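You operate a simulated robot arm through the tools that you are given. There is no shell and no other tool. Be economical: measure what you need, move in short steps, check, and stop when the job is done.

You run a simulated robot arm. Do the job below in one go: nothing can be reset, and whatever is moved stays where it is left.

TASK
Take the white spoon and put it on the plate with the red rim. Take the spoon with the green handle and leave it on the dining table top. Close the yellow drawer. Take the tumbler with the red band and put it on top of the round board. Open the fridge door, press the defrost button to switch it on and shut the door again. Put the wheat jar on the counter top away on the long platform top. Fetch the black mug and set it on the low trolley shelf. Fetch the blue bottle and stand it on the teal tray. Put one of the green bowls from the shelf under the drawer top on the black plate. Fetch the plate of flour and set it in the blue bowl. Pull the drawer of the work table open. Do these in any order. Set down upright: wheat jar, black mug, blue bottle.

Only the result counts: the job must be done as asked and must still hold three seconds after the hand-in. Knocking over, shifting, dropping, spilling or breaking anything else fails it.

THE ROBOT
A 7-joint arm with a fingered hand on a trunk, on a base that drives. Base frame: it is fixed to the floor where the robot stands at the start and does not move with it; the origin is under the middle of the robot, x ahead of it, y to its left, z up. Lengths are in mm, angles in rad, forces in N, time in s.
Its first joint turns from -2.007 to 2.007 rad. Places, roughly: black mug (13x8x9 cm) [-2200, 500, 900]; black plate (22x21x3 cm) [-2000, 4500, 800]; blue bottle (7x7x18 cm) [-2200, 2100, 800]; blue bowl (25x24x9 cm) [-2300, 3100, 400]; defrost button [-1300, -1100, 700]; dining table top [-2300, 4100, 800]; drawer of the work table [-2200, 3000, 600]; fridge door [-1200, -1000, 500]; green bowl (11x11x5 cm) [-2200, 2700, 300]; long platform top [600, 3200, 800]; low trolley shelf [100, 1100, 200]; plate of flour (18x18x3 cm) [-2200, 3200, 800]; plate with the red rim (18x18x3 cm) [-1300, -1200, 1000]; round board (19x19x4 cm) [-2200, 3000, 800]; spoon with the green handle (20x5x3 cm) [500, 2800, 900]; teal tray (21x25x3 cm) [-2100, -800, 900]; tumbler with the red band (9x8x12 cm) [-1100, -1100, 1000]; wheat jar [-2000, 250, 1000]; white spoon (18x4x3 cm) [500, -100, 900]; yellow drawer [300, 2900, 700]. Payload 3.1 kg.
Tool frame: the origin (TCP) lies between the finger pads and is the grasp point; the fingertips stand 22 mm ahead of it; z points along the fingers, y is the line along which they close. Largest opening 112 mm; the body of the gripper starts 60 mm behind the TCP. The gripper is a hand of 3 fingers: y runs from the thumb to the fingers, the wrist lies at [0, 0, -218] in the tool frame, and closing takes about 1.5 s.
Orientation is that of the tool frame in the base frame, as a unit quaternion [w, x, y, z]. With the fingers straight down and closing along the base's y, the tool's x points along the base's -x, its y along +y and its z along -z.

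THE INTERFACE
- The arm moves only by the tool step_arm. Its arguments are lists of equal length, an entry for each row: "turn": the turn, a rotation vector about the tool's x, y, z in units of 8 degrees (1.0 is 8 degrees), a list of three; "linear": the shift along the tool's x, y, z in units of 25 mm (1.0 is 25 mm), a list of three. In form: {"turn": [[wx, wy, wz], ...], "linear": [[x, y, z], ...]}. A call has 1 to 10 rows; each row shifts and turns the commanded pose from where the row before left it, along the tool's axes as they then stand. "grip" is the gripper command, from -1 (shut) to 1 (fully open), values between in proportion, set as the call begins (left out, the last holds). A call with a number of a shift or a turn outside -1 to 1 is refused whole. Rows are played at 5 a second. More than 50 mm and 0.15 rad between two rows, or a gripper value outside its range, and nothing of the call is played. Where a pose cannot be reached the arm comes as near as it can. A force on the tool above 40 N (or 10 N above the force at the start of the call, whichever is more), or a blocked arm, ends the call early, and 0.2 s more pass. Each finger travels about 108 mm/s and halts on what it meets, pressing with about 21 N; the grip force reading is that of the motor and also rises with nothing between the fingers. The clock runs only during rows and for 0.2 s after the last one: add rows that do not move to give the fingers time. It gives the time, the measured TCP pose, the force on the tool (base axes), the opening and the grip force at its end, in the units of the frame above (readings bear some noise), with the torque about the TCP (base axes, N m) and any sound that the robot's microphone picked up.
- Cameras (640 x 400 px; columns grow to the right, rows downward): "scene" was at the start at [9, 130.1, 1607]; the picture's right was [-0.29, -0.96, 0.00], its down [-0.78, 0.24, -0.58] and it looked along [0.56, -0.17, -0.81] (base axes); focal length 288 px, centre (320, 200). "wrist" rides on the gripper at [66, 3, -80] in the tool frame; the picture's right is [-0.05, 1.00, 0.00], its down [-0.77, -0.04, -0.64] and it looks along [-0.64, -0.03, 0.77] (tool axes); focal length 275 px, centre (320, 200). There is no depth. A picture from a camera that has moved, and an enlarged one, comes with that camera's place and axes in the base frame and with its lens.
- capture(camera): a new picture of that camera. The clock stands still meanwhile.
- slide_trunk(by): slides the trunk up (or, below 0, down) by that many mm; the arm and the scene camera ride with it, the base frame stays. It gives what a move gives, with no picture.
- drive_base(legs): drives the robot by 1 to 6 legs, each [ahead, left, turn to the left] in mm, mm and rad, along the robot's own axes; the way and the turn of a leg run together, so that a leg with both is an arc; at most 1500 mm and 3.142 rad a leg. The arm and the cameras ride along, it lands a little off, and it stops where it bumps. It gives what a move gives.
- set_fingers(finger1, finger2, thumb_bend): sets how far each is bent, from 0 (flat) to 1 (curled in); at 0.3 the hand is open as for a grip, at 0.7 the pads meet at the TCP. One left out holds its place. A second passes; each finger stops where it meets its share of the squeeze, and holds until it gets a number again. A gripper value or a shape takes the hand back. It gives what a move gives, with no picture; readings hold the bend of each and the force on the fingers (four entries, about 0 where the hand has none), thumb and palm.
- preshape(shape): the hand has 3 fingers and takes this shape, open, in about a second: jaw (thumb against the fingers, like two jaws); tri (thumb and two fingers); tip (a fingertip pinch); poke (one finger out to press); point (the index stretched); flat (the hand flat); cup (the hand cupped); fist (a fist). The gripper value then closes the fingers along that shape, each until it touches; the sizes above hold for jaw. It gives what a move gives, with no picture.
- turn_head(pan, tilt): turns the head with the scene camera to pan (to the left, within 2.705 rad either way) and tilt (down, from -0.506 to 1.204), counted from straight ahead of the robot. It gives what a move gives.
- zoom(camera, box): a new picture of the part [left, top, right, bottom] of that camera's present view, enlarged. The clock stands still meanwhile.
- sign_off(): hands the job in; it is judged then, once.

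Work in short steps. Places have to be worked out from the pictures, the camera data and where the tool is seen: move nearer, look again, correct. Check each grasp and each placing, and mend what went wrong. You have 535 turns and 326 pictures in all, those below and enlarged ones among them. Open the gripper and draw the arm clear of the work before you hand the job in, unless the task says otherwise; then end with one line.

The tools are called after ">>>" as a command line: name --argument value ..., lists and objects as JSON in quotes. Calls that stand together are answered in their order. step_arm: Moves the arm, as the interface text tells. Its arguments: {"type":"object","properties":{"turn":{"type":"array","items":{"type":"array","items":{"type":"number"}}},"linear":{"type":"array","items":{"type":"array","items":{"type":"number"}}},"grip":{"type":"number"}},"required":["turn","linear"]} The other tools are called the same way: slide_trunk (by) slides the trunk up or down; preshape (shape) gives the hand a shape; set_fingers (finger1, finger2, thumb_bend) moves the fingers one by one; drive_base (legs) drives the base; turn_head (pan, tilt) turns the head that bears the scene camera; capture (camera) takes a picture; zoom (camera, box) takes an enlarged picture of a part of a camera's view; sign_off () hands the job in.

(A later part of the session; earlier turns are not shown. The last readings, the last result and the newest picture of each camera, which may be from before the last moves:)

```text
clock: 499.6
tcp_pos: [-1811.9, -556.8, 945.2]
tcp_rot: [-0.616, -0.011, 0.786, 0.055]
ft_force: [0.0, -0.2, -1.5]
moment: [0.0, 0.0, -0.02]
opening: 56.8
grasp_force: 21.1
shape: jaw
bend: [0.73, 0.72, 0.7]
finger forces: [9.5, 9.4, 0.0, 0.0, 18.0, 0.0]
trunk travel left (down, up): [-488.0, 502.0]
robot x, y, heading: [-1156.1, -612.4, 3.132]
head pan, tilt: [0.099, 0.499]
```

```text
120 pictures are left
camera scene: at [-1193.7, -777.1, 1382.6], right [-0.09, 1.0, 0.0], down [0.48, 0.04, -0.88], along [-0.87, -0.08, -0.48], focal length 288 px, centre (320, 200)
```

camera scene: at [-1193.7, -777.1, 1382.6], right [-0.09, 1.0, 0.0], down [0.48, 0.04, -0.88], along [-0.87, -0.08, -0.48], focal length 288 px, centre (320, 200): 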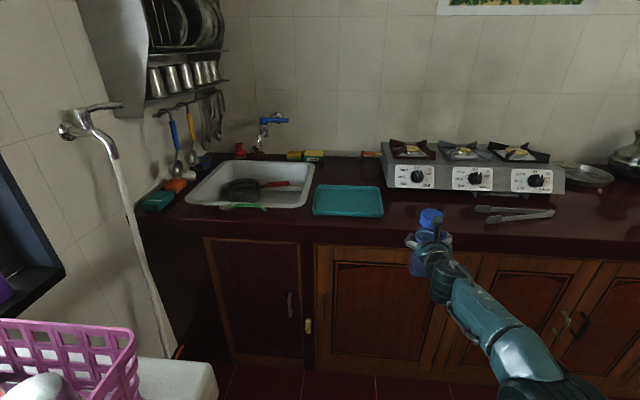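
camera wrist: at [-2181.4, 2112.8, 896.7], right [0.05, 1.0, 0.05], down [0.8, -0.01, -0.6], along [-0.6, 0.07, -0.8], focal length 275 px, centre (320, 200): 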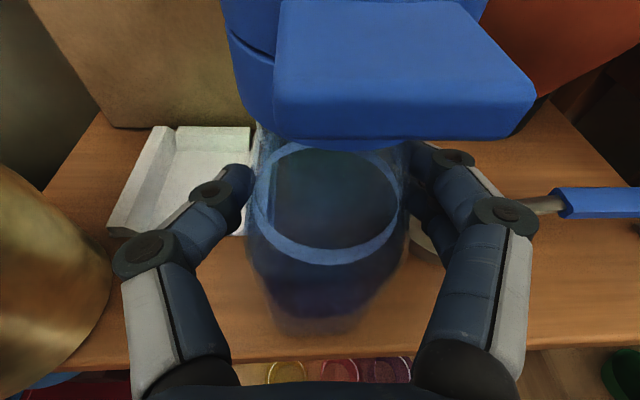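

Tray centre ≈(-2155,-758). I raise 90 mm, shift the arm left, and drive forward over it.

>>> slide_trunk --by 90

>>> step_arm --turn '[[0, 0, 0], [0, 0, 0], [0, 0, 0], [0, 0, 0], [0, 0, 0], [0, 0, 0]]' --linear '[[0, -0.95, 0], [0, -0.95, 0], [0, -0.95, 0], [0, -0.95, 0], [0, -0.95, 0], [0, -0.95, 0]]'

>>> drive_base --legs '[[270, 55, 0.01]]'

>>> capture --camera "scene"

>>> capture --camera "wrist"

```text
clock: 500.8
tcp_pos: [-1810.3, -556.7, 1037.5]
tcp_rot: [-0.617, -0.01, 0.785, 0.056]
ft_force: [1.0, -0.5, -0.8]
moment: [0.0, -0.02, 0.01]
opening: 57.0
grasp_force: 21.7
shape: jaw
bend: [0.73, 0.72, 0.7]
finger forces: [9.5, 9.3, 0.1, 0.1, 18.1, 0.0]
trunk travel left (down, up): [-578.0, 412.0]
robot x, y, heading: [-1157.8, -612.5, 3.134]
head pan, tilt: [0.099, 0.499]
```

```text
clock: 502.2
tcp_pos: [-1817.8, -697.5, 1021.8]
tcp_rot: [-0.617, -0.01, 0.785, 0.056]
ft_force: [0.0, 0.7, -1.0]
moment: [0.02, -0.03, -0.02]
opening: 56.9
grasp_force: 21.0
shape: jaw
bend: [0.73, 0.72, 0.7]
finger forces: [9.5, 9.4, 0.0, 0.1, 18.1, 0.0]
trunk travel left (down, up): [-578.0, 412.0]
robot x, y, heading: [-1159.0, -613.4, 3.128]
head pan, tilt: [0.099, 0.499]
```

```text
clock: 504.1
tcp_pos: [-2087.7, -760.5, 1022.7]
tcp_rot: [-0.618, -0.016, 0.785, 0.05]
ft_force: [0.2, -0.3, -0.9]
moment: [-0.02, -0.04, -0.03]
opening: 57.1
grasp_force: 21.8
shape: jaw
bend: [0.73, 0.72, 0.7]
finger forces: [9.5, 9.5, 0.0, 0.1, 18.1, 0.0]
trunk travel left (down, up): [-578.0, 412.0]
robot x, y, heading: [-1423.9, -666.4, -3.136]
head pan, tilt: [0.099, 0.499]
```

```text
119 pictures are left
camera scene: at [-1457.9, -830.4, 1472.5], right [-0.1, 0.99, 0.0], down [0.48, 0.05, -0.88], along [-0.87, -0.09, -0.48], focal length 288 px, centre (320, 200)
```

scene: 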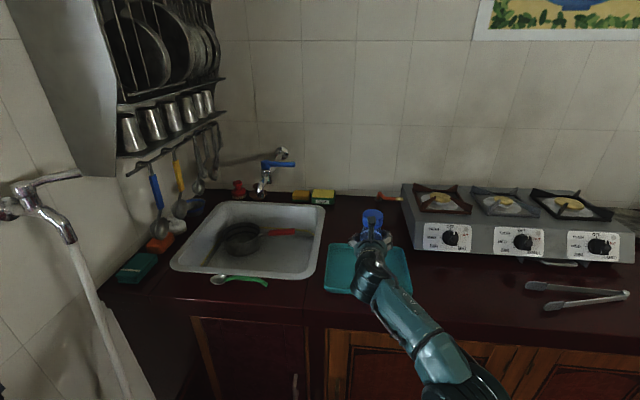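

```text
118 pictures are left
camera wrist: at [-2023.9, -768.6, 1106.0], right [0.05, 1.0, 0.05], down [0.8, -0.01, -0.6], along [-0.6, 0.07, -0.8], focal length 275 px, centre (320, 200)
```

wrist: 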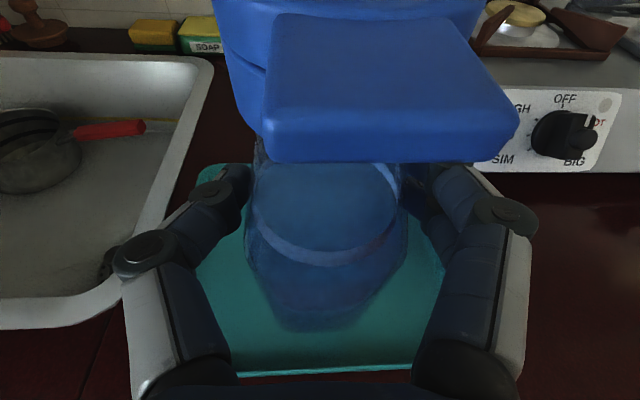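

Tray spans x -2046…-2257, y ≈ -869…-623. I go 62 mm further and lower.

>>> drive_base --legs '[[62, -8, 0]]'

>>> slide_trunk --by -50

>>> capture --camera "scene"

```text
clock: 505.1
tcp_pos: [-2151.7, -752.1, 1021.7]
tcp_rot: [-0.618, -0.014, 0.784, 0.051]
ft_force: [0.4, 0.5, -1.2]
moment: [-0.03, -0.01, -0.02]
opening: 56.8
grasp_force: 21.3
shape: jaw
bend: [0.73, 0.72, 0.7]
finger forces: [9.5, 9.4, 0.0, 0.1, 18.1, 0.0]
trunk travel left (down, up): [-578.0, 412.0]
robot x, y, heading: [-1490.6, -658.2, -3.136]
head pan, tilt: [0.099, 0.499]
```

```text
clock: 506.1
tcp_pos: [-2149.1, -752.8, 972.7]
tcp_rot: [-0.618, -0.015, 0.785, 0.051]
ft_force: [-0.1, -0.8, -1.0]
moment: [0.02, -0.02, -0.02]
opening: 56.9
grasp_force: 21.1
shape: jaw
bend: [0.73, 0.72, 0.7]
finger forces: [9.4, 9.4, 0.0, 0.1, 18.2, 0.0]
trunk travel left (down, up): [-528.0, 462.0]
robot x, y, heading: [-1494.1, -660.8, -3.14]
head pan, tilt: [0.099, 0.499]
```

```text
117 pictures are left
camera scene: at [-1520.1, -822.5, 1422.5], right [-0.1, 0.99, 0.0], down [0.48, 0.05, -0.88], along [-0.87, -0.09, -0.48], focal length 288 px, centre (320, 200)
```

scene: 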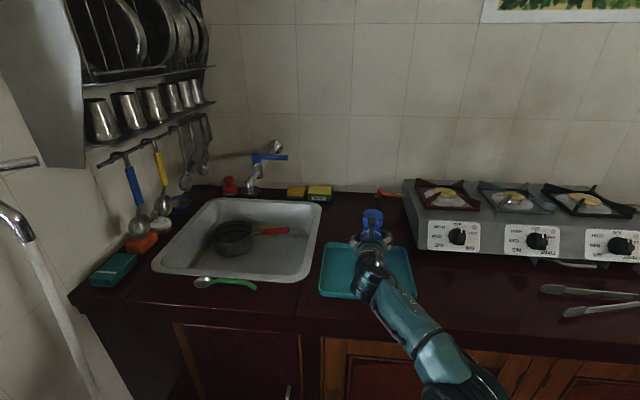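

>>> slide_trunk --by -14

>>> slide_trunk --by -5

>>> slide_trunk --by -4

```text
clock: 506.7
tcp_pos: [-2146.8, -751.5, 964.9]
tcp_rot: [-0.622, -0.015, 0.781, 0.05]
ft_force: [-7.1, 0.4, 26.5]
moment: [-0.18, 0.37, -0.01]
opening: 57.3
grasp_force: 21.0
shape: jaw
bend: [0.72, 0.72, 0.7]
finger forces: [12.4, 11.6, 0.1, 0.1, 24.7, 0.0]
trunk travel left (down, up): [-514.0, 476.0]
robot x, y, heading: [-1488.8, -656.3, -3.136]
head pan, tilt: [0.099, 0.499]
```

```text
clock: 507.1
tcp_pos: [-2147.9, -751.1, 966.9]
tcp_rot: [-0.626, -0.015, 0.778, 0.047]
ft_force: [2.2, 1.5, 13.1]
moment: [-0.09, 0.16, -0.01]
opening: 57.0
grasp_force: 21.2
shape: jaw
bend: [0.72, 0.72, 0.7]
finger forces: [11.1, 11.5, 0.1, 0.0, 21.4, 0.0]
trunk travel left (down, up): [-511.0, 479.0]
robot x, y, heading: [-1489.6, -656.7, -3.143]
head pan, tilt: [0.099, 0.499]
stopped: the force on the tool passed its limit (the readings are from after the stop); the commanded pose is now the measured one
```

```text
clock: 507.6
tcp_pos: [-2147.9, -752.4, 965.1]
tcp_rot: [-0.627, -0.014, 0.777, 0.048]
ft_force: [-6.9, -0.5, 33.4]
moment: [-0.13, 0.47, 0.05]
opening: 57.3
grasp_force: 20.6
shape: jaw
bend: [0.72, 0.72, 0.7]
finger forces: [13.0, 11.2, 0.0, 0.0, 26.2, 0.1]
trunk travel left (down, up): [-507.0, 483.0]
robot x, y, heading: [-1488.5, -660.7, -3.142]
head pan, tilt: [0.099, 0.499]
```

Contact reached. I relieve a few mm, then release.

>>> slide_trunk --by 5

>>> capture --camera "wrist"

```text
clock: 508.2
tcp_pos: [-2148.0, -751.7, 965.1]
tcp_rot: [-0.624, -0.015, 0.78, 0.049]
ft_force: [-1.7, -0.8, 22.5]
moment: [-0.13, 0.31, 0.02]
opening: 57.3
grasp_force: 21.0
shape: jaw
bend: [0.72, 0.72, 0.7]
finger forces: [12.0, 11.4, 0.0, 0.1, 23.9, 0.0]
trunk travel left (down, up): [-512.0, 478.0]
robot x, y, heading: [-1493.2, -663.0, -3.136]
head pan, tilt: [0.099, 0.499]
```

```text
116 pictures are left
camera wrist: at [-2082.9, -759.4, 1047.9], right [0.05, 1.0, 0.05], down [0.79, -0.01, -0.61], along [-0.61, 0.07, -0.79], focal length 275 px, centre (320, 200)
```

wrist: 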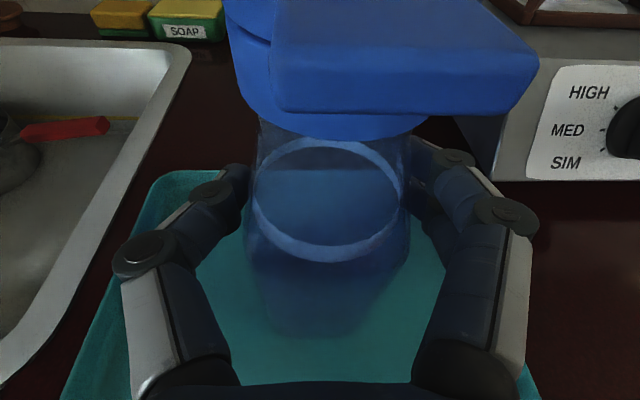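

>>> slide_trunk --by 5

>>> slide_trunk --by 2

```text
clock: 508.7
tcp_pos: [-2148.2, -751.1, 967.4]
tcp_rot: [-0.622, -0.016, 0.782, 0.049]
ft_force: [1.7, 0.3, 6.5]
moment: [-0.1, 0.04, 0.04]
opening: 56.9
grasp_force: 21.0
shape: jaw
bend: [0.72, 0.72, 0.7]
finger forces: [10.2, 10.2, 0.0, 0.1, 20.2, 0.0]
trunk travel left (down, up): [-517.0, 473.0]
robot x, y, heading: [-1490.9, -657.2, -3.136]
head pan, tilt: [0.099, 0.499]
```

```text
clock: 509.2
tcp_pos: [-2149.5, -752.5, 968.2]
tcp_rot: [-0.622, -0.014, 0.781, 0.05]
ft_force: [0.3, -0.4, -1.0]
moment: [0.01, -0.01, -0.04]
opening: 56.9
grasp_force: 21.2
shape: jaw
bend: [0.72, 0.72, 0.7]
finger forces: [9.7, 9.5, 0.0, 0.0, 18.4, 0.0]
trunk travel left (down, up): [-519.0, 471.0]
robot x, y, heading: [-1489.4, -660.1, -3.14]
head pan, tilt: [0.099, 0.499]
```

Force is back to zero, just at contact. I release.

>>> slide_trunk --by -1.5

>>> step_arm --turn '[[0, 0, 0], [0, 0, 0], [0, 0, 0], [0, 0, 0]]' --linear '[[0, 0, 0], [0, 0, 0], [0, 0, 0], [0, 0, 0]]' --grip 0.4

>>> capture --camera "wrist"

>>> zoom --camera "scene" --box '[280, 170, 480, 310]'

```text
clock: 509.7
tcp_pos: [-2149.0, -753.1, 968.2]
tcp_rot: [-0.623, -0.015, 0.78, 0.049]
ft_force: [0.2, 0.0, -1.4]
moment: [0.0, 0.01, -0.02]
opening: 56.9
grasp_force: 20.6
shape: jaw
bend: [0.72, 0.72, 0.7]
finger forces: [9.7, 9.5, 0.0, 0.1, 18.4, 0.0]
trunk travel left (down, up): [-518.0, 472.0]
robot x, y, heading: [-1484.5, -662.4, -3.14]
head pan, tilt: [0.099, 0.499]
```

```text
clock: 510.7
tcp_pos: [-2149.4, -752.6, 968.7]
tcp_rot: [-0.622, -0.015, 0.781, 0.05]
ft_force: [-0.4, -0.1, -0.1]
moment: [0.02, 0.0, 0.01]
opening: 78.0
grasp_force: 0.0
shape: jaw
bend: [0.67, 0.67, 0.64]
finger forces: [0.0, 0.0, 0.0, 0.0, 0.0, 0.1]
trunk travel left (down, up): [-518.0, 472.0]
robot x, y, heading: [-1492.5, -659.3, -3.14]
head pan, tilt: [0.099, 0.499]
```

```text
115 pictures are left
camera wrist: at [-2085.8, -759.8, 1051.3], right [0.05, 1.0, 0.05], down [0.79, -0.01, -0.61], along [-0.61, 0.07, -0.79], focal length 275 px, centre (320, 200)
```

wrist: 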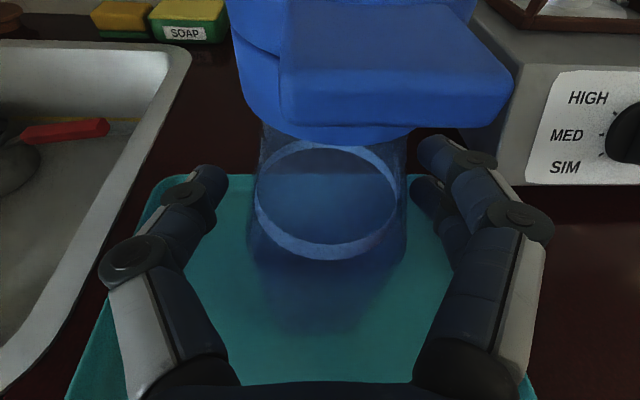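

```text
2.86 times, centred on (380, 240) of scene
camera zoom: at [-1520.2, -822.5, 1412.2], right [-0.1, 0.99, 0.0], down [0.48, 0.05, -0.88], along [-0.87, -0.09, -0.48], focal length 822 px, centre (149, 86)
```

zoom: 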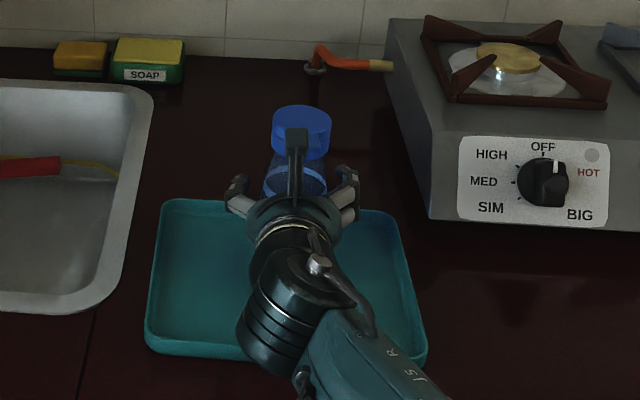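

The bottle stands upright on the tray. I drive straight back.

>>> drive_base --legs '[[-150, 0, 0]]'

>>> drive_base --legs '[[-250, 0, 0]]'

>>> turn_head --pan -0.5 --tilt 0.5

>>> capture --camera "scene"

```text
clock: 512.1
tcp_pos: [-1996.5, -752.0, 969.1]
tcp_rot: [-0.623, -0.014, 0.78, 0.05]
ft_force: [0.8, 0.2, -0.9]
moment: [0.01, -0.03, -0.01]
opening: 78.1
grasp_force: 0.1
shape: jaw
bend: [0.67, 0.67, 0.64]
finger forces: [0.1, 0.0, 0.1, 0.0, 0.1, 0.1]
trunk travel left (down, up): [-518.0, 472.0]
robot x, y, heading: [-1335.3, -656.4, -3.138]
head pan, tilt: [0.099, 0.499]
```

```text
clock: 514.0
tcp_pos: [-1746.1, -748.4, 968.2]
tcp_rot: [-0.623, -0.013, 0.781, 0.051]
ft_force: [1.0, 0.1, 0.0]
moment: [0.03, -0.01, 0.0]
opening: 78.3
grasp_force: 0.0
shape: jaw
bend: [0.67, 0.67, 0.64]
finger forces: [0.1, 0.0, 0.0, 0.1, 0.0, 0.0]
trunk travel left (down, up): [-518.0, 472.0]
robot x, y, heading: [-1085.9, -655.2, 3.133]
head pan, tilt: [0.099, 0.499]
```

```text
clock: 515.0
tcp_pos: [-1745.4, -748.2, 968.4]
tcp_rot: [-0.622, -0.012, 0.781, 0.052]
ft_force: [0.5, 1.2, 0.2]
moment: [0.01, 0.02, 0.0]
opening: 77.8
grasp_force: 0.0
shape: jaw
bend: [0.67, 0.67, 0.64]
finger forces: [0.0, 0.0, 0.2, 0.0, 0.0, 0.0]
trunk travel left (down, up): [-518.0, 472.0]
robot x, y, heading: [-1085.2, -661.1, 3.138]
head pan, tilt: [-0.499, 0.499]
```

```text
113 pictures are left
camera scene: at [-1106.0, -769.8, 1412.2], right [0.48, 0.88, 0.0], down [0.42, -0.23, -0.88], along [-0.77, 0.42, -0.48], focal length 288 px, centre (320, 200)
```

scene: 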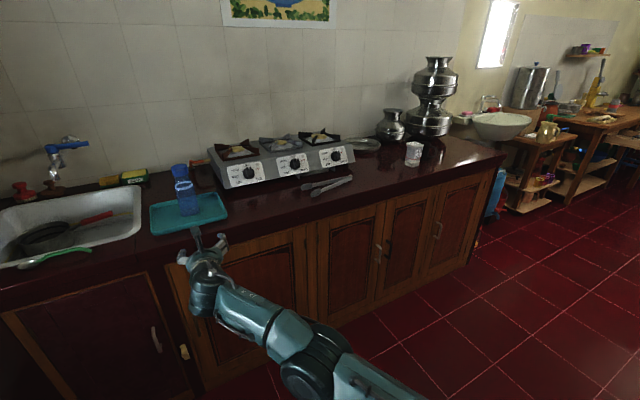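

Bottle stands on the tray. I zoom on the counter's far end for the wheat jar and black mug.

>>> zoom --camera "scene" --box '[300, 90, 520, 230]'

```text
2.86 times, centred on (410, 160) of scene
camera zoom: at [-1106.0, -769.8, 1412.2], right [0.48, 0.88, 0.0], down [0.42, -0.23, -0.88], along [-0.77, 0.42, -0.48], focal length 822 px, centre (63, 314)
```

zoom: 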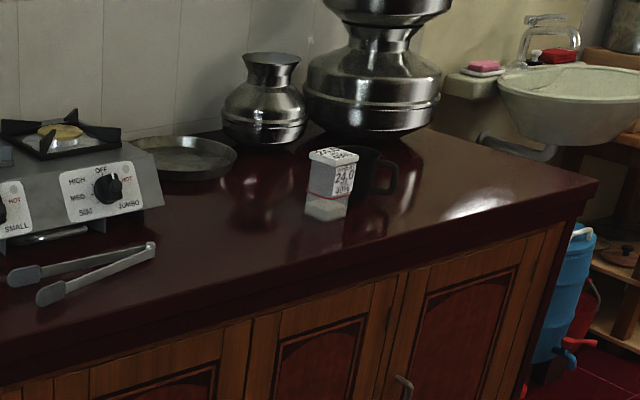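

White jar at ≈(-2090,306) with the black mug behind it at ≈(-2130,450). I drive in front of the jar.

>>> drive_base --legs '[[0, -1050, 0.003]]'

>>> slide_trunk --by -40

>>> turn_head --pan 0 --tilt 0.5

>>> zoom --camera "scene" --box '[220, 90, 500, 280]'

>>> capture --camera "wrist"

```text
clock: 520.3
tcp_pos: [-1748.1, 276.3, 968.0]
tcp_rot: [-0.623, -0.018, 0.781, 0.047]
ft_force: [-0.7, 0.1, -0.4]
moment: [0.02, 0.01, 0.01]
opening: 78.1
grasp_force: 0.0
shape: jaw
bend: [0.67, 0.67, 0.64]
finger forces: [0.0, 0.1, 0.0, 0.0, 0.1, 0.1]
trunk travel left (down, up): [-518.0, 472.0]
robot x, y, heading: [-1089.5, 374.3, -3.128]
head pan, tilt: [-0.499, 0.499]
```

```text
clock: 521.1
tcp_pos: [-1747.9, 276.1, 928.5]
tcp_rot: [-0.623, -0.018, 0.781, 0.048]
ft_force: [0.8, -0.5, 0.4]
moment: [0.02, -0.01, 0.0]
opening: 78.2
grasp_force: 0.0
shape: jaw
bend: [0.67, 0.67, 0.64]
finger forces: [0.0, 0.1, 0.1, 0.0, 0.0, 0.1]
trunk travel left (down, up): [-478.0, 512.0]
robot x, y, heading: [-1089.5, 372.4, -3.133]
head pan, tilt: [-0.499, 0.499]
```

```text
clock: 522.0
tcp_pos: [-1748.5, 276.3, 928.1]
tcp_rot: [-0.622, -0.018, 0.781, 0.048]
ft_force: [-0.1, -0.2, -0.6]
moment: [-0.01, -0.02, 0.0]
opening: 77.8
grasp_force: 0.1
shape: jaw
bend: [0.67, 0.67, 0.64]
finger forces: [0.1, 0.0, 0.0, 0.1, 0.1, 0.0]
trunk travel left (down, up): [-478.0, 512.0]
robot x, y, heading: [-1091.0, 374.9, -3.133]
head pan, tilt: [0.0, 0.499]
```

```text
2.11 times, centred on (360, 185) of scene
camera zoom: at [-1118.1, 219.9, 1372.2], right [-0.01, 1.0, 0.0], down [0.48, 0.0, -0.88], along [-0.88, -0.01, -0.48], focal length 606 px, centre (236, 232)
```

zoom: 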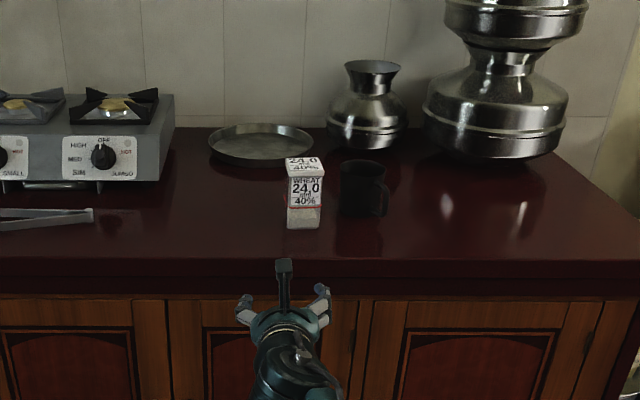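

```text
110 pictures are left
camera wrist: at [-1683.6, 269.5, 1011.4], right [0.04, 1.0, 0.05], down [0.79, 0.0, -0.61], along [-0.61, 0.07, -0.79], focal length 275 px, centre (320, 200)
```

wrist: 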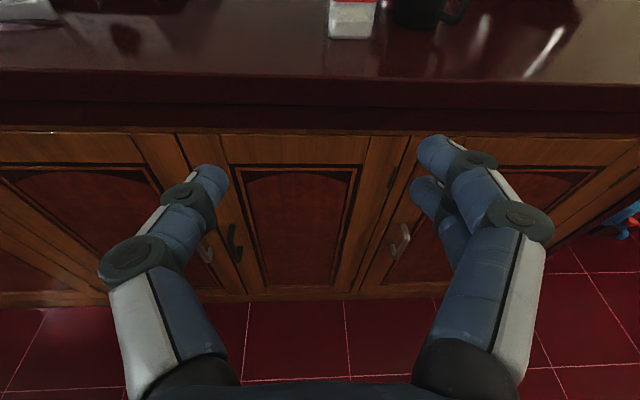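

It reads WHEAT: jar centre ≈(-2102,332), z 862–958, with the mug just right behind. I set height 906, opening ~84, and approach.

>>> slide_trunk --by -22

>>> step_arm --turn '[[0, 0, 0], [0, 0, 0]]' --linear '[[0, 0, 0], [0, 0, 0]]' --grip 0.52

>>> drive_base --legs '[[240, -52, -0.01]]'

>>> capture --camera "wrist"

```text
clock: 522.7
tcp_pos: [-1748.0, 276.5, 907.3]
tcp_rot: [-0.622, -0.017, 0.781, 0.048]
ft_force: [0.2, -0.8, 0.0]
moment: [-0.02, 0.01, 0.01]
opening: 78.0
grasp_force: 0.1
shape: jaw
bend: [0.67, 0.67, 0.64]
finger forces: [0.0, 0.1, 0.0, 0.1, 0.1, 0.1]
trunk travel left (down, up): [-456.0, 534.0]
robot x, y, heading: [-1087.6, 373.6, -3.13]
head pan, tilt: [0.0, 0.499]
```

```text
clock: 523.3
tcp_pos: [-1748.2, 277.8, 906.2]
tcp_rot: [-0.623, -0.018, 0.781, 0.047]
ft_force: [0.0, 0.8, -0.5]
moment: [-0.01, -0.01, -0.03]
opening: 84.9
grasp_force: 0.1
shape: jaw
bend: [0.63, 0.63, 0.59]
finger forces: [0.0, 0.1, 0.1, 0.1, 0.0, 0.1]
trunk travel left (down, up): [-456.0, 534.0]
robot x, y, heading: [-1089.8, 371.2, -3.128]
head pan, tilt: [0.0, 0.499]
```

```text
clock: 525.1
tcp_pos: [-1992.3, 335.3, 905.6]
tcp_rot: [-0.623, -0.013, 0.781, 0.051]
ft_force: [0.5, 0.2, -0.5]
moment: [-0.03, -0.02, 0.04]
opening: 84.5
grasp_force: 0.1
shape: jaw
bend: [0.63, 0.63, 0.59]
finger forces: [0.0, 0.0, 0.1, 0.0, 0.0, 0.0]
trunk travel left (down, up): [-456.0, 534.0]
robot x, y, heading: [-1329.9, 423.1, 3.141]
head pan, tilt: [0.0, 0.499]
```

```text
109 pictures are left
camera wrist: at [-1928.1, 327.1, 989.0], right [0.05, 1.0, 0.05], down [0.79, -0.01, -0.61], along [-0.61, 0.07, -0.79], focal length 275 px, centre (320, 200)
```

wrist: 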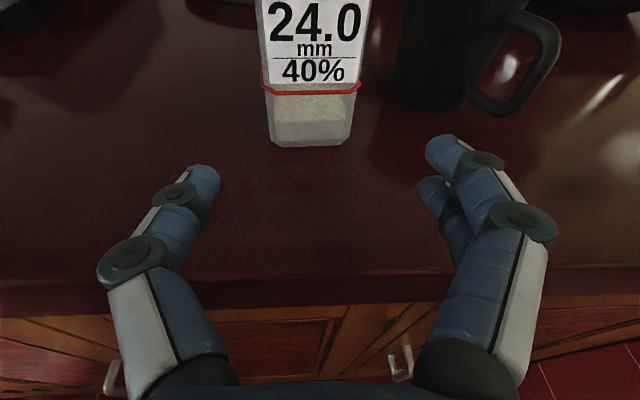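

Aligned; mug's near edge is at y≈410, finger outer at ≈392. I drive in 104 mm and close.

>>> drive_base --legs '[[104, 0, 0]]'

>>> capture --camera "wrist"

```text
clock: 526.3
tcp_pos: [-2093.2, 334.7, 906.6]
tcp_rot: [-0.622, -0.014, 0.781, 0.051]
ft_force: [-0.3, -0.5, 0.2]
moment: [-0.02, -0.01, 0.04]
opening: 84.7
grasp_force: 0.0
shape: jaw
bend: [0.63, 0.63, 0.59]
finger forces: [0.1, 0.1, 0.0, 0.0, 0.0, 0.1]
trunk travel left (down, up): [-456.0, 534.0]
robot x, y, heading: [-1433.7, 428.1, 3.139]
head pan, tilt: [0.0, 0.499]
```

```text
108 pictures are left
camera wrist: at [-2031.1, 326.9, 988.8], right [0.05, 1.0, 0.05], down [0.79, -0.01, -0.61], along [-0.61, 0.07, -0.79], focal length 275 px, centre (320, 200)
```

wrist: 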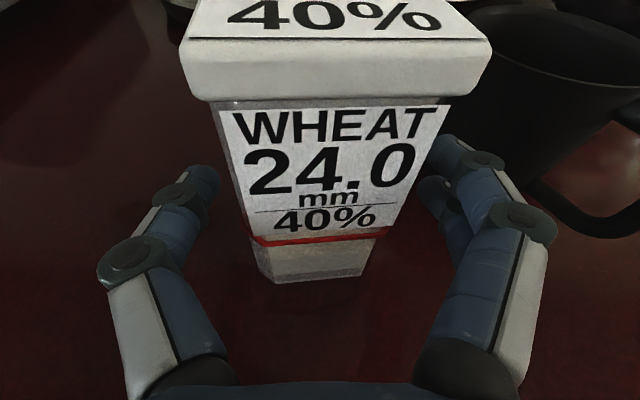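

Perfectly placed below the lid. Closing.

>>> step_arm --turn '[[0, 0, 0], [0, 0, 0], [0, 0, 0], [0, 0, 0], [0, 0, 0], [0, 0, 0]]' --linear '[[0, 0, 0], [0, 0, 0], [0, 0, 0], [0, 0, 0], [0, 0, 0], [0, 0, 0]]' --grip -1

>>> slide_trunk --by 100

>>> capture --camera "wrist"

```text
clock: 527.7
tcp_pos: [-2094.5, 335.3, 907.4]
tcp_rot: [-0.621, -0.014, 0.782, 0.051]
ft_force: [-0.3, -0.5, 1.3]
moment: [-0.08, 0.04, 0.01]
opening: 54.8
grasp_force: 21.3
shape: jaw
bend: [0.73, 0.73, 0.7]
finger forces: [9.6, 9.4, 0.0, 0.0, 19.4, 0.0]
trunk travel left (down, up): [-456.0, 534.0]
robot x, y, heading: [-1432.4, 427.6, 3.146]
head pan, tilt: [0.0, 0.499]
```

```text
clock: 529.0
tcp_pos: [-2094.3, 335.4, 1006.0]
tcp_rot: [-0.623, -0.013, 0.781, 0.051]
ft_force: [-0.1, -0.6, -2.5]
moment: [0.0, -0.1, 0.01]
opening: 54.8
grasp_force: 20.9
shape: jaw
bend: [0.73, 0.73, 0.7]
finger forces: [9.5, 9.7, 0.0, 0.1, 19.4, 0.1]
trunk travel left (down, up): [-556.0, 434.0]
robot x, y, heading: [-1433.8, 425.5, 3.144]
head pan, tilt: [0.0, 0.499]
```

```text
107 pictures are left
camera wrist: at [-2030.9, 326.8, 1088.9], right [0.05, 1.0, 0.05], down [0.79, -0.01, -0.61], along [-0.61, 0.07, -0.79], focal length 275 px, centre (320, 200)
```

wrist: 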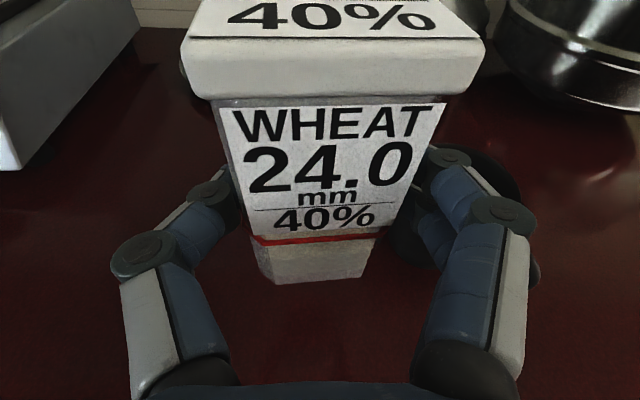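

Jar held. I back off, drive to the east counter and turn to face it; it will go where the green spoon lay (≈(430,2805)).

>>> drive_base --legs '[[-620, 0, 0], [0, -1500, 0], [0, -800, 0], [0, 0, 3.14]]'

>>> turn_head --pan 0 --tilt 0.5

>>> capture --camera "scene"

```text
clock: 550.8
tcp_pos: [-188.9, 2860.3, 1007.7]
tcp_rot: [0.026, 0.78, 0.045, 0.624]
ft_force: [0.8, 0.4, -3.1]
moment: [-0.01, 0.07, -0.02]
opening: 54.4
grasp_force: 20.4
shape: jaw
bend: [0.73, 0.73, 0.7]
finger forces: [9.4, 9.6, 0.0, 0.0, 19.1, 0.0]
trunk travel left (down, up): [-556.0, 434.0]
robot x, y, heading: [-842.2, 2718.2, 0.079]
head pan, tilt: [0.0, 0.499]
```

```text
clock: 551.4
tcp_pos: [-188.9, 2861.1, 1005.3]
tcp_rot: [0.025, 0.779, 0.045, 0.624]
ft_force: [-0.2, -0.1, -2.8]
moment: [0.0, 0.06, 0.0]
opening: 54.3
grasp_force: 21.2
shape: jaw
bend: [0.73, 0.73, 0.7]
finger forces: [9.3, 9.6, 0.0, 0.0, 19.1, 0.1]
trunk travel left (down, up): [-556.0, 434.0]
robot x, y, heading: [-843.1, 2712.6, 0.077]
head pan, tilt: [0.0, 0.499]
```

```text
106 pictures are left
camera scene: at [-821.7, 2870.3, 1450.1], right [0.08, -1.0, 0.0], down [-0.48, -0.04, -0.88], along [0.88, 0.07, -0.48], focal length 288 px, centre (320, 200)
```

scene: 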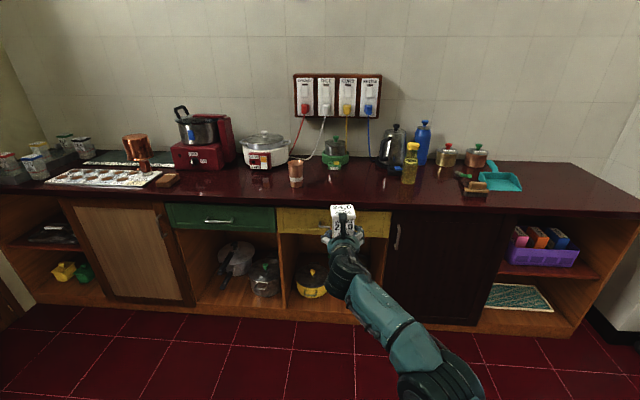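

Counter spot is clear. I straighten heading and drive forward 480 first.

>>> drive_base --legs '[[0, 0, -0.078], [480, 0, 0]]'

>>> capture --camera "scene"

>>> capture --camera "wrist"

```text
clock: 554.8
tcp_pos: [304.2, 2801.7, 1005.7]
tcp_rot: [0.052, 0.782, 0.012, 0.622]
ft_force: [0.1, -0.3, -3.0]
moment: [-0.04, 0.03, 0.03]
opening: 54.2
grasp_force: 21.3
shape: jaw
bend: [0.73, 0.73, 0.7]
finger forces: [9.5, 9.6, 0.0, 0.1, 19.2, 0.0]
trunk travel left (down, up): [-556.0, 434.0]
robot x, y, heading: [-356.5, 2713.7, -0.009]
head pan, tilt: [0.0, 0.499]
```

```text
105 pictures are left
camera scene: at [-324.0, 2866.4, 1450.1], right [-0.01, -1.0, 0.0], down [-0.48, 0.0, -0.88], along [0.88, -0.01, -0.48], focal length 288 px, centre (320, 200)
```

scene: 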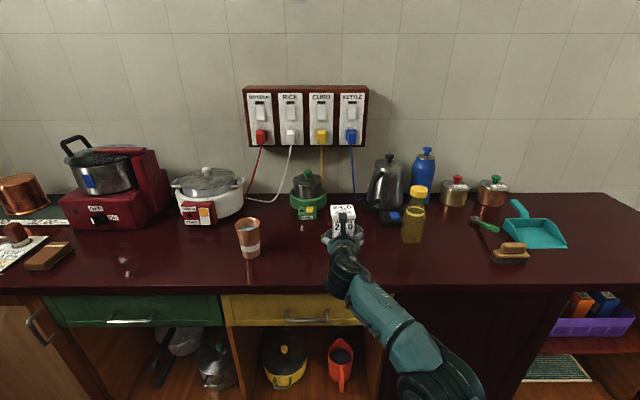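

```text
104 pictures are left
camera wrist: at [242.0, 2809.2, 1088.7], right [-0.06, -1.0, 0.05], down [-0.79, 0.02, -0.61], along [0.61, -0.08, -0.79], focal length 275 px, centre (320, 200)
```

wrist: 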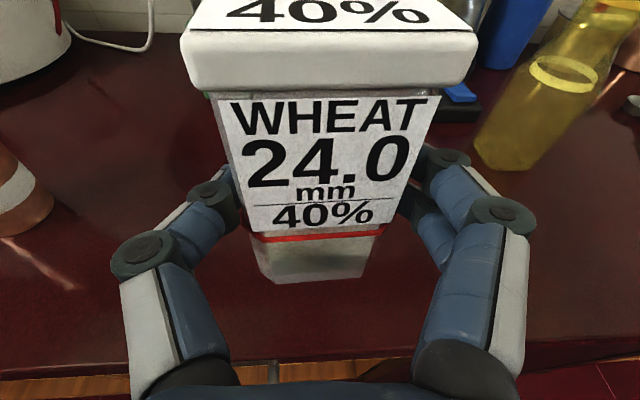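

Clear area. I drive 96 mm further and lower.

>>> drive_base --legs '[[96, 0, 0]]'

>>> slide_trunk --by -92

>>> slide_trunk --by -8

>>> slide_trunk --by -4

```text
clock: 555.9
tcp_pos: [401.5, 2801.8, 1004.9]
tcp_rot: [0.052, 0.782, 0.012, 0.621]
ft_force: [0.4, 0.1, -3.4]
moment: [-0.02, 0.09, 0.02]
opening: 54.3
grasp_force: 20.9
shape: jaw
bend: [0.73, 0.73, 0.7]
finger forces: [9.5, 9.6, 0.0, 0.0, 19.2, 0.1]
trunk travel left (down, up): [-556.0, 434.0]
robot x, y, heading: [-263.0, 2715.4, -0.008]
head pan, tilt: [0.0, 0.499]
```

```text
clock: 557.2
tcp_pos: [400.1, 2803.0, 913.6]
tcp_rot: [0.052, 0.781, 0.012, 0.622]
ft_force: [-0.3, -0.2, -3.2]
moment: [0.02, 0.04, 0.01]
opening: 54.5
grasp_force: 20.9
shape: jaw
bend: [0.73, 0.73, 0.7]
finger forces: [9.6, 9.6, 0.0, 0.1, 19.2, 0.1]
trunk travel left (down, up): [-464.0, 526.0]
robot x, y, heading: [-265.8, 2711.4, -0.006]
head pan, tilt: [0.0, 0.499]
```

```text
clock: 557.8
tcp_pos: [399.1, 2800.3, 906.3]
tcp_rot: [0.052, 0.78, 0.012, 0.623]
ft_force: [0.0, -1.3, 1.1]
moment: [0.1, -0.03, 0.03]
opening: 54.3
grasp_force: 20.5
shape: jaw
bend: [0.73, 0.73, 0.7]
finger forces: [9.9, 9.8, 0.0, 0.1, 19.5, 0.0]
trunk travel left (down, up): [-456.0, 534.0]
robot x, y, heading: [-260.5, 2712.6, -0.006]
head pan, tilt: [0.0, 0.499]
```

```text
clock: 558.3
tcp_pos: [398.0, 2801.8, 905.4]
tcp_rot: [0.051, 0.779, 0.012, 0.625]
ft_force: [3.7, 0.5, 15.0]
moment: [0.13, -0.29, -0.05]
opening: 54.4
grasp_force: 21.2
shape: jaw
bend: [0.73, 0.73, 0.7]
finger forces: [10.4, 9.7, 0.0, 0.0, 19.6, 0.0]
trunk travel left (down, up): [-452.0, 538.0]
robot x, y, heading: [-258.4, 2713.4, -0.01]
head pan, tilt: [0.0, 0.499]
```

Contact. I ease up 3 mm and release.

>>> slide_trunk --by 3.5

>>> step_arm --turn '[[0, 0, 0], [0, 0, 0], [0, 0, 0], [0, 0, 0]]' --linear '[[0, 0, 0], [0, 0, 0], [0, 0, 0], [0, 0, 0]]' --grip 0.5

>>> capture --camera "wrist"

```text
clock: 558.8
tcp_pos: [398.1, 2802.6, 905.6]
tcp_rot: [0.052, 0.781, 0.011, 0.622]
ft_force: [2.3, -0.3, 9.4]
moment: [0.19, -0.18, -0.05]
opening: 54.3
grasp_force: 21.3
shape: jaw
bend: [0.73, 0.73, 0.7]
finger forces: [10.5, 9.8, 0.1, 0.0, 19.7, 0.0]
trunk travel left (down, up): [-455.0, 535.0]
robot x, y, heading: [-261.8, 2710.7, -0.006]
head pan, tilt: [0.0, 0.499]
```

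```text
clock: 559.8
tcp_pos: [400.6, 2801.9, 905.8]
tcp_rot: [0.053, 0.781, 0.011, 0.622]
ft_force: [0.3, -0.1, 1.0]
moment: [-0.01, -0.03, -0.04]
opening: 83.5
grasp_force: 0.1
shape: jaw
bend: [0.64, 0.64, 0.6]
finger forces: [0.0, 0.0, 0.1, 0.0, 0.0, 0.1]
trunk travel left (down, up): [-455.0, 535.0]
robot x, y, heading: [-258.6, 2713.6, -0.009]
head pan, tilt: [0.0, 0.499]
```

```text
103 pictures are left
camera wrist: at [336.4, 2809.8, 988.6], right [-0.06, -1.0, 0.05], down [-0.79, 0.01, -0.61], along [0.61, -0.07, -0.79], focal length 275 px, centre (320, 200)
```

wrist: 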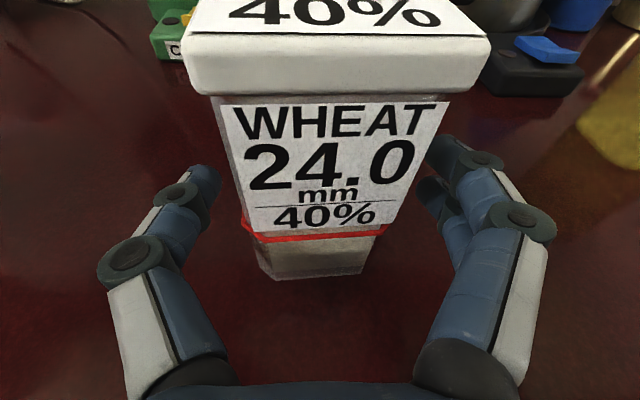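

Jar stands upright on the platform counter. I back off and go to the mug.

>>> drive_base --legs '[[-560, 0, 0], [0, 0, 3.14]]'

>>> turn_head --pan 2.6 --tilt 0.5

>>> capture --camera "scene"

```text
clock: 570.1
tcp_pos: [-1473.8, 2684.4, 905.6]
tcp_rot: [-0.62, 0.022, 0.781, 0.079]
ft_force: [-0.1, 0.0, 0.0]
moment: [-0.01, -0.02, 0.03]
opening: 83.7
grasp_force: 0.0
shape: jaw
bend: [0.64, 0.64, 0.6]
finger forces: [0.0, 0.1, 0.1, 0.0, 0.1, 0.0]
trunk travel left (down, up): [-455.0, 535.0]
robot x, y, heading: [-805.9, 2719.0, 3.048]
head pan, tilt: [0.0, 0.499]
```

```text
clock: 572.5
tcp_pos: [-1473.4, 2685.7, 906.1]
tcp_rot: [-0.619, 0.021, 0.781, 0.078]
ft_force: [0.5, 0.3, 0.3]
moment: [0.02, -0.02, 0.0]
opening: 83.7
grasp_force: 0.0
shape: jaw
bend: [0.64, 0.64, 0.6]
finger forces: [0.0, 0.0, 0.1, 0.0, 0.0, 0.0]
trunk travel left (down, up): [-455.0, 535.0]
robot x, y, heading: [-810.5, 2715.6, 3.05]
head pan, tilt: [2.601, 0.499]
```

```text
102 pictures are left
camera scene: at [-687.8, 2505.0, 1349.7], right [-0.59, -0.81, 0.0], down [-0.39, 0.28, -0.88], along [0.71, -0.52, -0.48], focal length 288 px, centre (320, 200)
```

scene: 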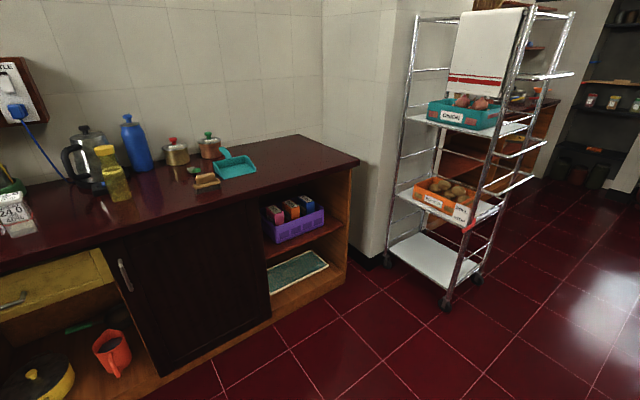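

Good view of the trolley: its empty bottom shelf is x≈-200…215, y≈950…1290, z≈200, open on the +y side. Now to the mug.

>>> drive_base --legs '[[0, 0, 0.09], [0, 1500, 0], [0, 680, 0], [350, 0, 0]]'

>>> turn_head --pan 0 --tilt 0.6

>>> zoom --camera "scene" --box '[260, 90, 480, 240]'

>>> capture --camera "wrist"

```text
clock: 585.7
tcp_pos: [-1778.1, 415.5, 905.6]
tcp_rot: [-0.623, -0.024, 0.781, 0.042]
ft_force: [-0.9, -0.1, -0.3]
moment: [0.02, 0.02, 0.03]
opening: 83.7
grasp_force: 0.0
shape: jaw
bend: [0.64, 0.64, 0.6]
finger forces: [0.0, 0.1, 0.1, 0.0, 0.0, 0.0]
trunk travel left (down, up): [-455.0, 535.0]
robot x, y, heading: [-1121.2, 519.6, -3.118]
head pan, tilt: [2.601, 0.499]
```

```text
clock: 588.0
tcp_pos: [-1779.4, 413.9, 905.4]
tcp_rot: [-0.624, -0.023, 0.78, 0.043]
ft_force: [0.6, 0.5, 0.3]
moment: [-0.01, 0.03, 0.0]
opening: 83.5
grasp_force: 0.0
shape: jaw
bend: [0.64, 0.64, 0.6]
finger forces: [0.0, 0.1, 0.0, 0.0, 0.0, 0.1]
trunk travel left (down, up): [-455.0, 535.0]
robot x, y, heading: [-1118.7, 525.3, -3.121]
head pan, tilt: [0.0, 0.6]
```

```text
2.67 times, centred on (370, 165) of scene
camera zoom: at [-1145.5, 366.7, 1340.6], right [-0.02, 1.0, 0.0], down [0.56, 0.01, -0.83], along [-0.82, -0.02, -0.56], focal length 767 px, centre (187, 293)
```

zoom: 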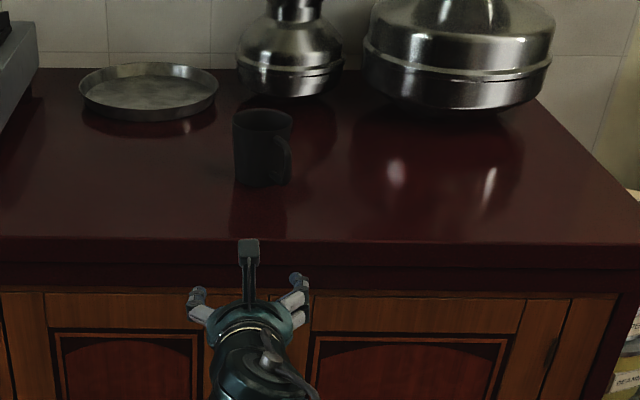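

```text
100 pictures are left
camera wrist: at [-1714.2, 408.5, 988.7], right [0.03, 1.0, 0.05], down [0.79, 0.01, -0.61], along [-0.61, 0.06, -0.79], focal length 275 px, centre (320, 200)
```

wrist: 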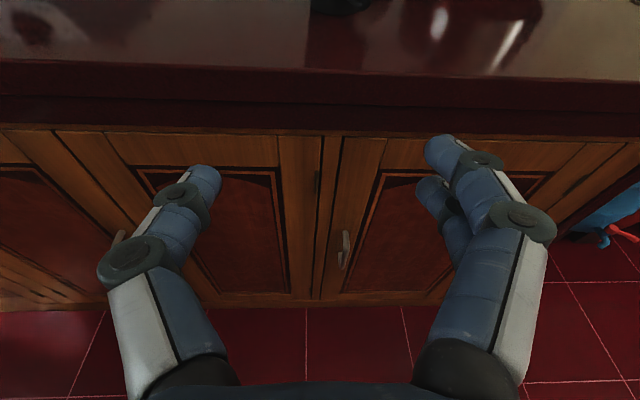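

The handle points mostly toward me (~33° to the right). I yaw the hand 20° left so the handle falls between thumb and fingers, and go to a pre-grasp point.

>>> step_arm --turn '[[0.81, 0.08, -0.18], [0.81, 0.08, -0.18], [0.81, 0.08, -0.18]]' --linear '[[0, 0, 0], [0, 0, 0], [0, 0, 0]]' --grip 0.75

>>> drive_base --legs '[[200, -85, -0.02]]'

>>> capture --camera "wrist"

>>> zoom --camera "scene" --box '[220, 90, 440, 260]'

```text
clock: 588.8
tcp_pos: [-1778.0, 414.8, 905.2]
tcp_rot: [-0.622, -0.157, 0.764, -0.066]
ft_force: [-0.1, -0.8, 0.2]
moment: [-0.01, 0.0, -0.02]
opening: 98.0
grasp_force: 0.1
shape: jaw
bend: [0.51, 0.51, 0.47]
finger forces: [0.0, 0.1, 0.0, 0.0, 0.1, 0.1]
trunk travel left (down, up): [-455.0, 535.0]
robot x, y, heading: [-1123.0, 520.8, -3.118]
head pan, tilt: [0.0, 0.6]
```

```text
clock: 590.5
tcp_pos: [-1984.3, 508.8, 904.9]
tcp_rot: [-0.621, -0.152, 0.766, -0.062]
ft_force: [0.0, 0.2, 0.1]
moment: [-0.02, -0.01, 0.0]
opening: 97.8
grasp_force: 0.0
shape: jaw
bend: [0.51, 0.51, 0.47]
finger forces: [0.0, 0.1, 0.0, 0.0, 0.1, 0.0]
trunk travel left (down, up): [-455.0, 535.0]
robot x, y, heading: [-1323.3, 606.1, -3.137]
head pan, tilt: [0.0, 0.6]
```

```text
99 pictures are left
camera wrist: at [-1921.0, 523.2, 988.1], right [-0.3, 0.95, 0.05], down [0.75, 0.26, -0.61], along [-0.6, -0.15, -0.79], focal length 275 px, centre (320, 200)
```

wrist: 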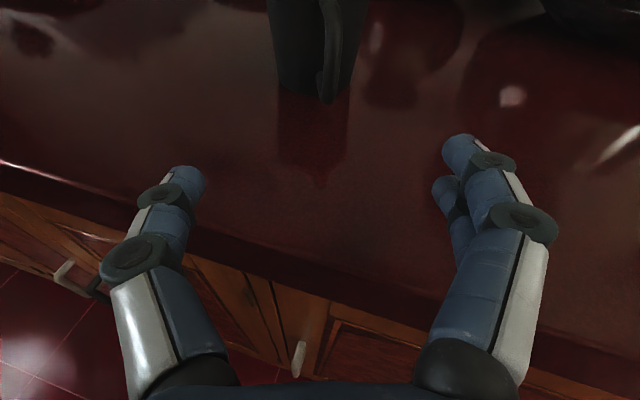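

```text
2.35 times, centred on (330, 175) of scene
camera zoom: at [-1352.2, 449.0, 1340.6], right [0.0, 1.0, 0.0], down [0.57, 0.0, -0.82], along [-0.82, 0.0, -0.57], focal length 677 px, centre (296, 259)
```

zoom: 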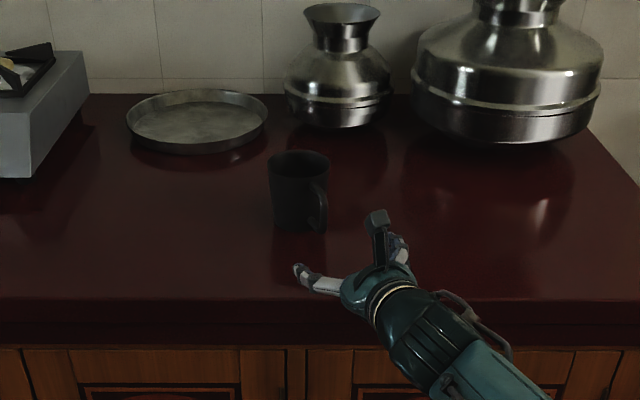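

Handle is lined up with the hand. I drive diagonally in, first 95 mm.

>>> drive_base --legs '[[92, 36, 0]]'

>>> capture --camera "wrist"

```text
clock: 591.6
tcp_pos: [-2073.5, 470.9, 904.9]
tcp_rot: [-0.621, -0.151, 0.767, -0.061]
ft_force: [-0.6, -0.2, 0.0]
moment: [-0.04, 0.01, -0.03]
opening: 97.7
grasp_force: 0.1
shape: jaw
bend: [0.51, 0.51, 0.47]
finger forces: [0.0, 0.1, 0.0, 0.0, 0.0, 0.1]
trunk travel left (down, up): [-455.0, 535.0]
robot x, y, heading: [-1417.4, 564.1, -3.142]
head pan, tilt: [0.0, 0.6]
```

```text
97 pictures are left
camera wrist: at [-2011.0, 485.5, 987.9], right [-0.3, 0.95, 0.05], down [0.75, 0.27, -0.61], along [-0.6, -0.15, -0.79], focal length 275 px, centre (320, 200)
```

wrist: 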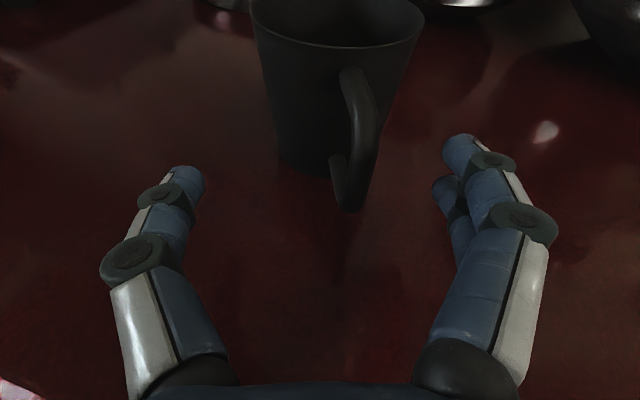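

Centred. I advance the last 72 mm.

>>> drive_base --legs '[[69, 21, 0]]'

>>> capture --camera "wrist"

```text
clock: 592.6
tcp_pos: [-2140.7, 450.2, 904.8]
tcp_rot: [-0.622, -0.15, 0.766, -0.06]
ft_force: [-0.3, -0.2, 0.4]
moment: [0.03, 0.01, -0.02]
opening: 97.9
grasp_force: 0.0
shape: jaw
bend: [0.51, 0.51, 0.47]
finger forces: [0.0, 0.1, 0.0, 0.0, 0.0, 0.0]
trunk travel left (down, up): [-455.0, 535.0]
robot x, y, heading: [-1485.1, 544.3, -3.139]
head pan, tilt: [0.0, 0.6]
```

```text
96 pictures are left
camera wrist: at [-2078.7, 464.8, 987.8], right [-0.3, 0.95, 0.05], down [0.75, 0.26, -0.61], along [-0.6, -0.15, -0.79], focal length 275 px, centre (320, 200)
```

wrist: 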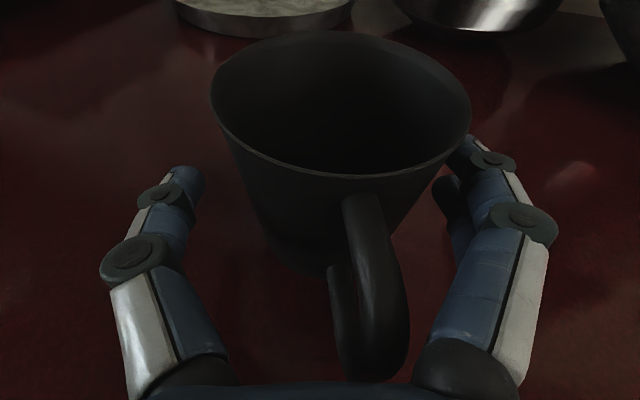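

Handle fits inside the palm space. I close gently.

>>> step_arm --turn '[[0, 0, 0], [0, 0, 0], [0, 0, 0], [0, 0, 0], [0, 0, 0], [0, 0, 0]]' --linear '[[0, 0, 0], [0, 0, 0], [0, 0, 0], [0, 0, 0], [0, 0, 0], [0, 0, 0]]' --grip -1

>>> capture --camera "wrist"

```text
clock: 594.0
tcp_pos: [-2139.7, 449.2, 904.7]
tcp_rot: [-0.621, -0.151, 0.766, -0.061]
ft_force: [-0.1, -0.5, -0.5]
moment: [-0.03, -0.04, 0.0]
opening: 69.8
grasp_force: 20.7
shape: jaw
bend: [0.66, 0.71, 0.71]
finger forces: [8.1, 10.1, 0.0, 0.0, 18.6, 0.0]
trunk travel left (down, up): [-455.0, 535.0]
robot x, y, heading: [-1479.8, 545.3, -3.143]
head pan, tilt: [0.0, 0.6]
```

```text
95 pictures are left
camera wrist: at [-2078.1, 465.0, 988.2], right [-0.3, 0.95, 0.05], down [0.75, 0.26, -0.61], along [-0.6, -0.15, -0.79], focal length 275 px, centre (320, 200)
```

wrist: 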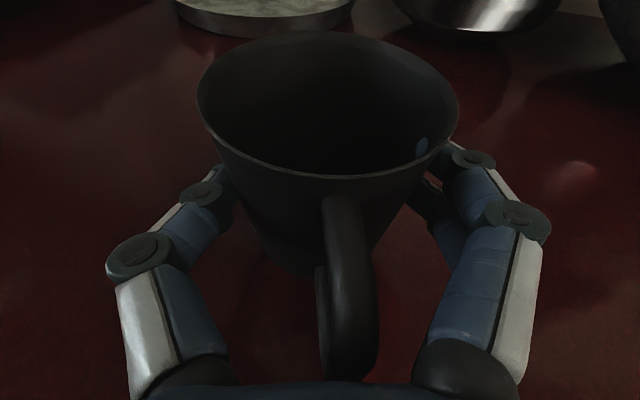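

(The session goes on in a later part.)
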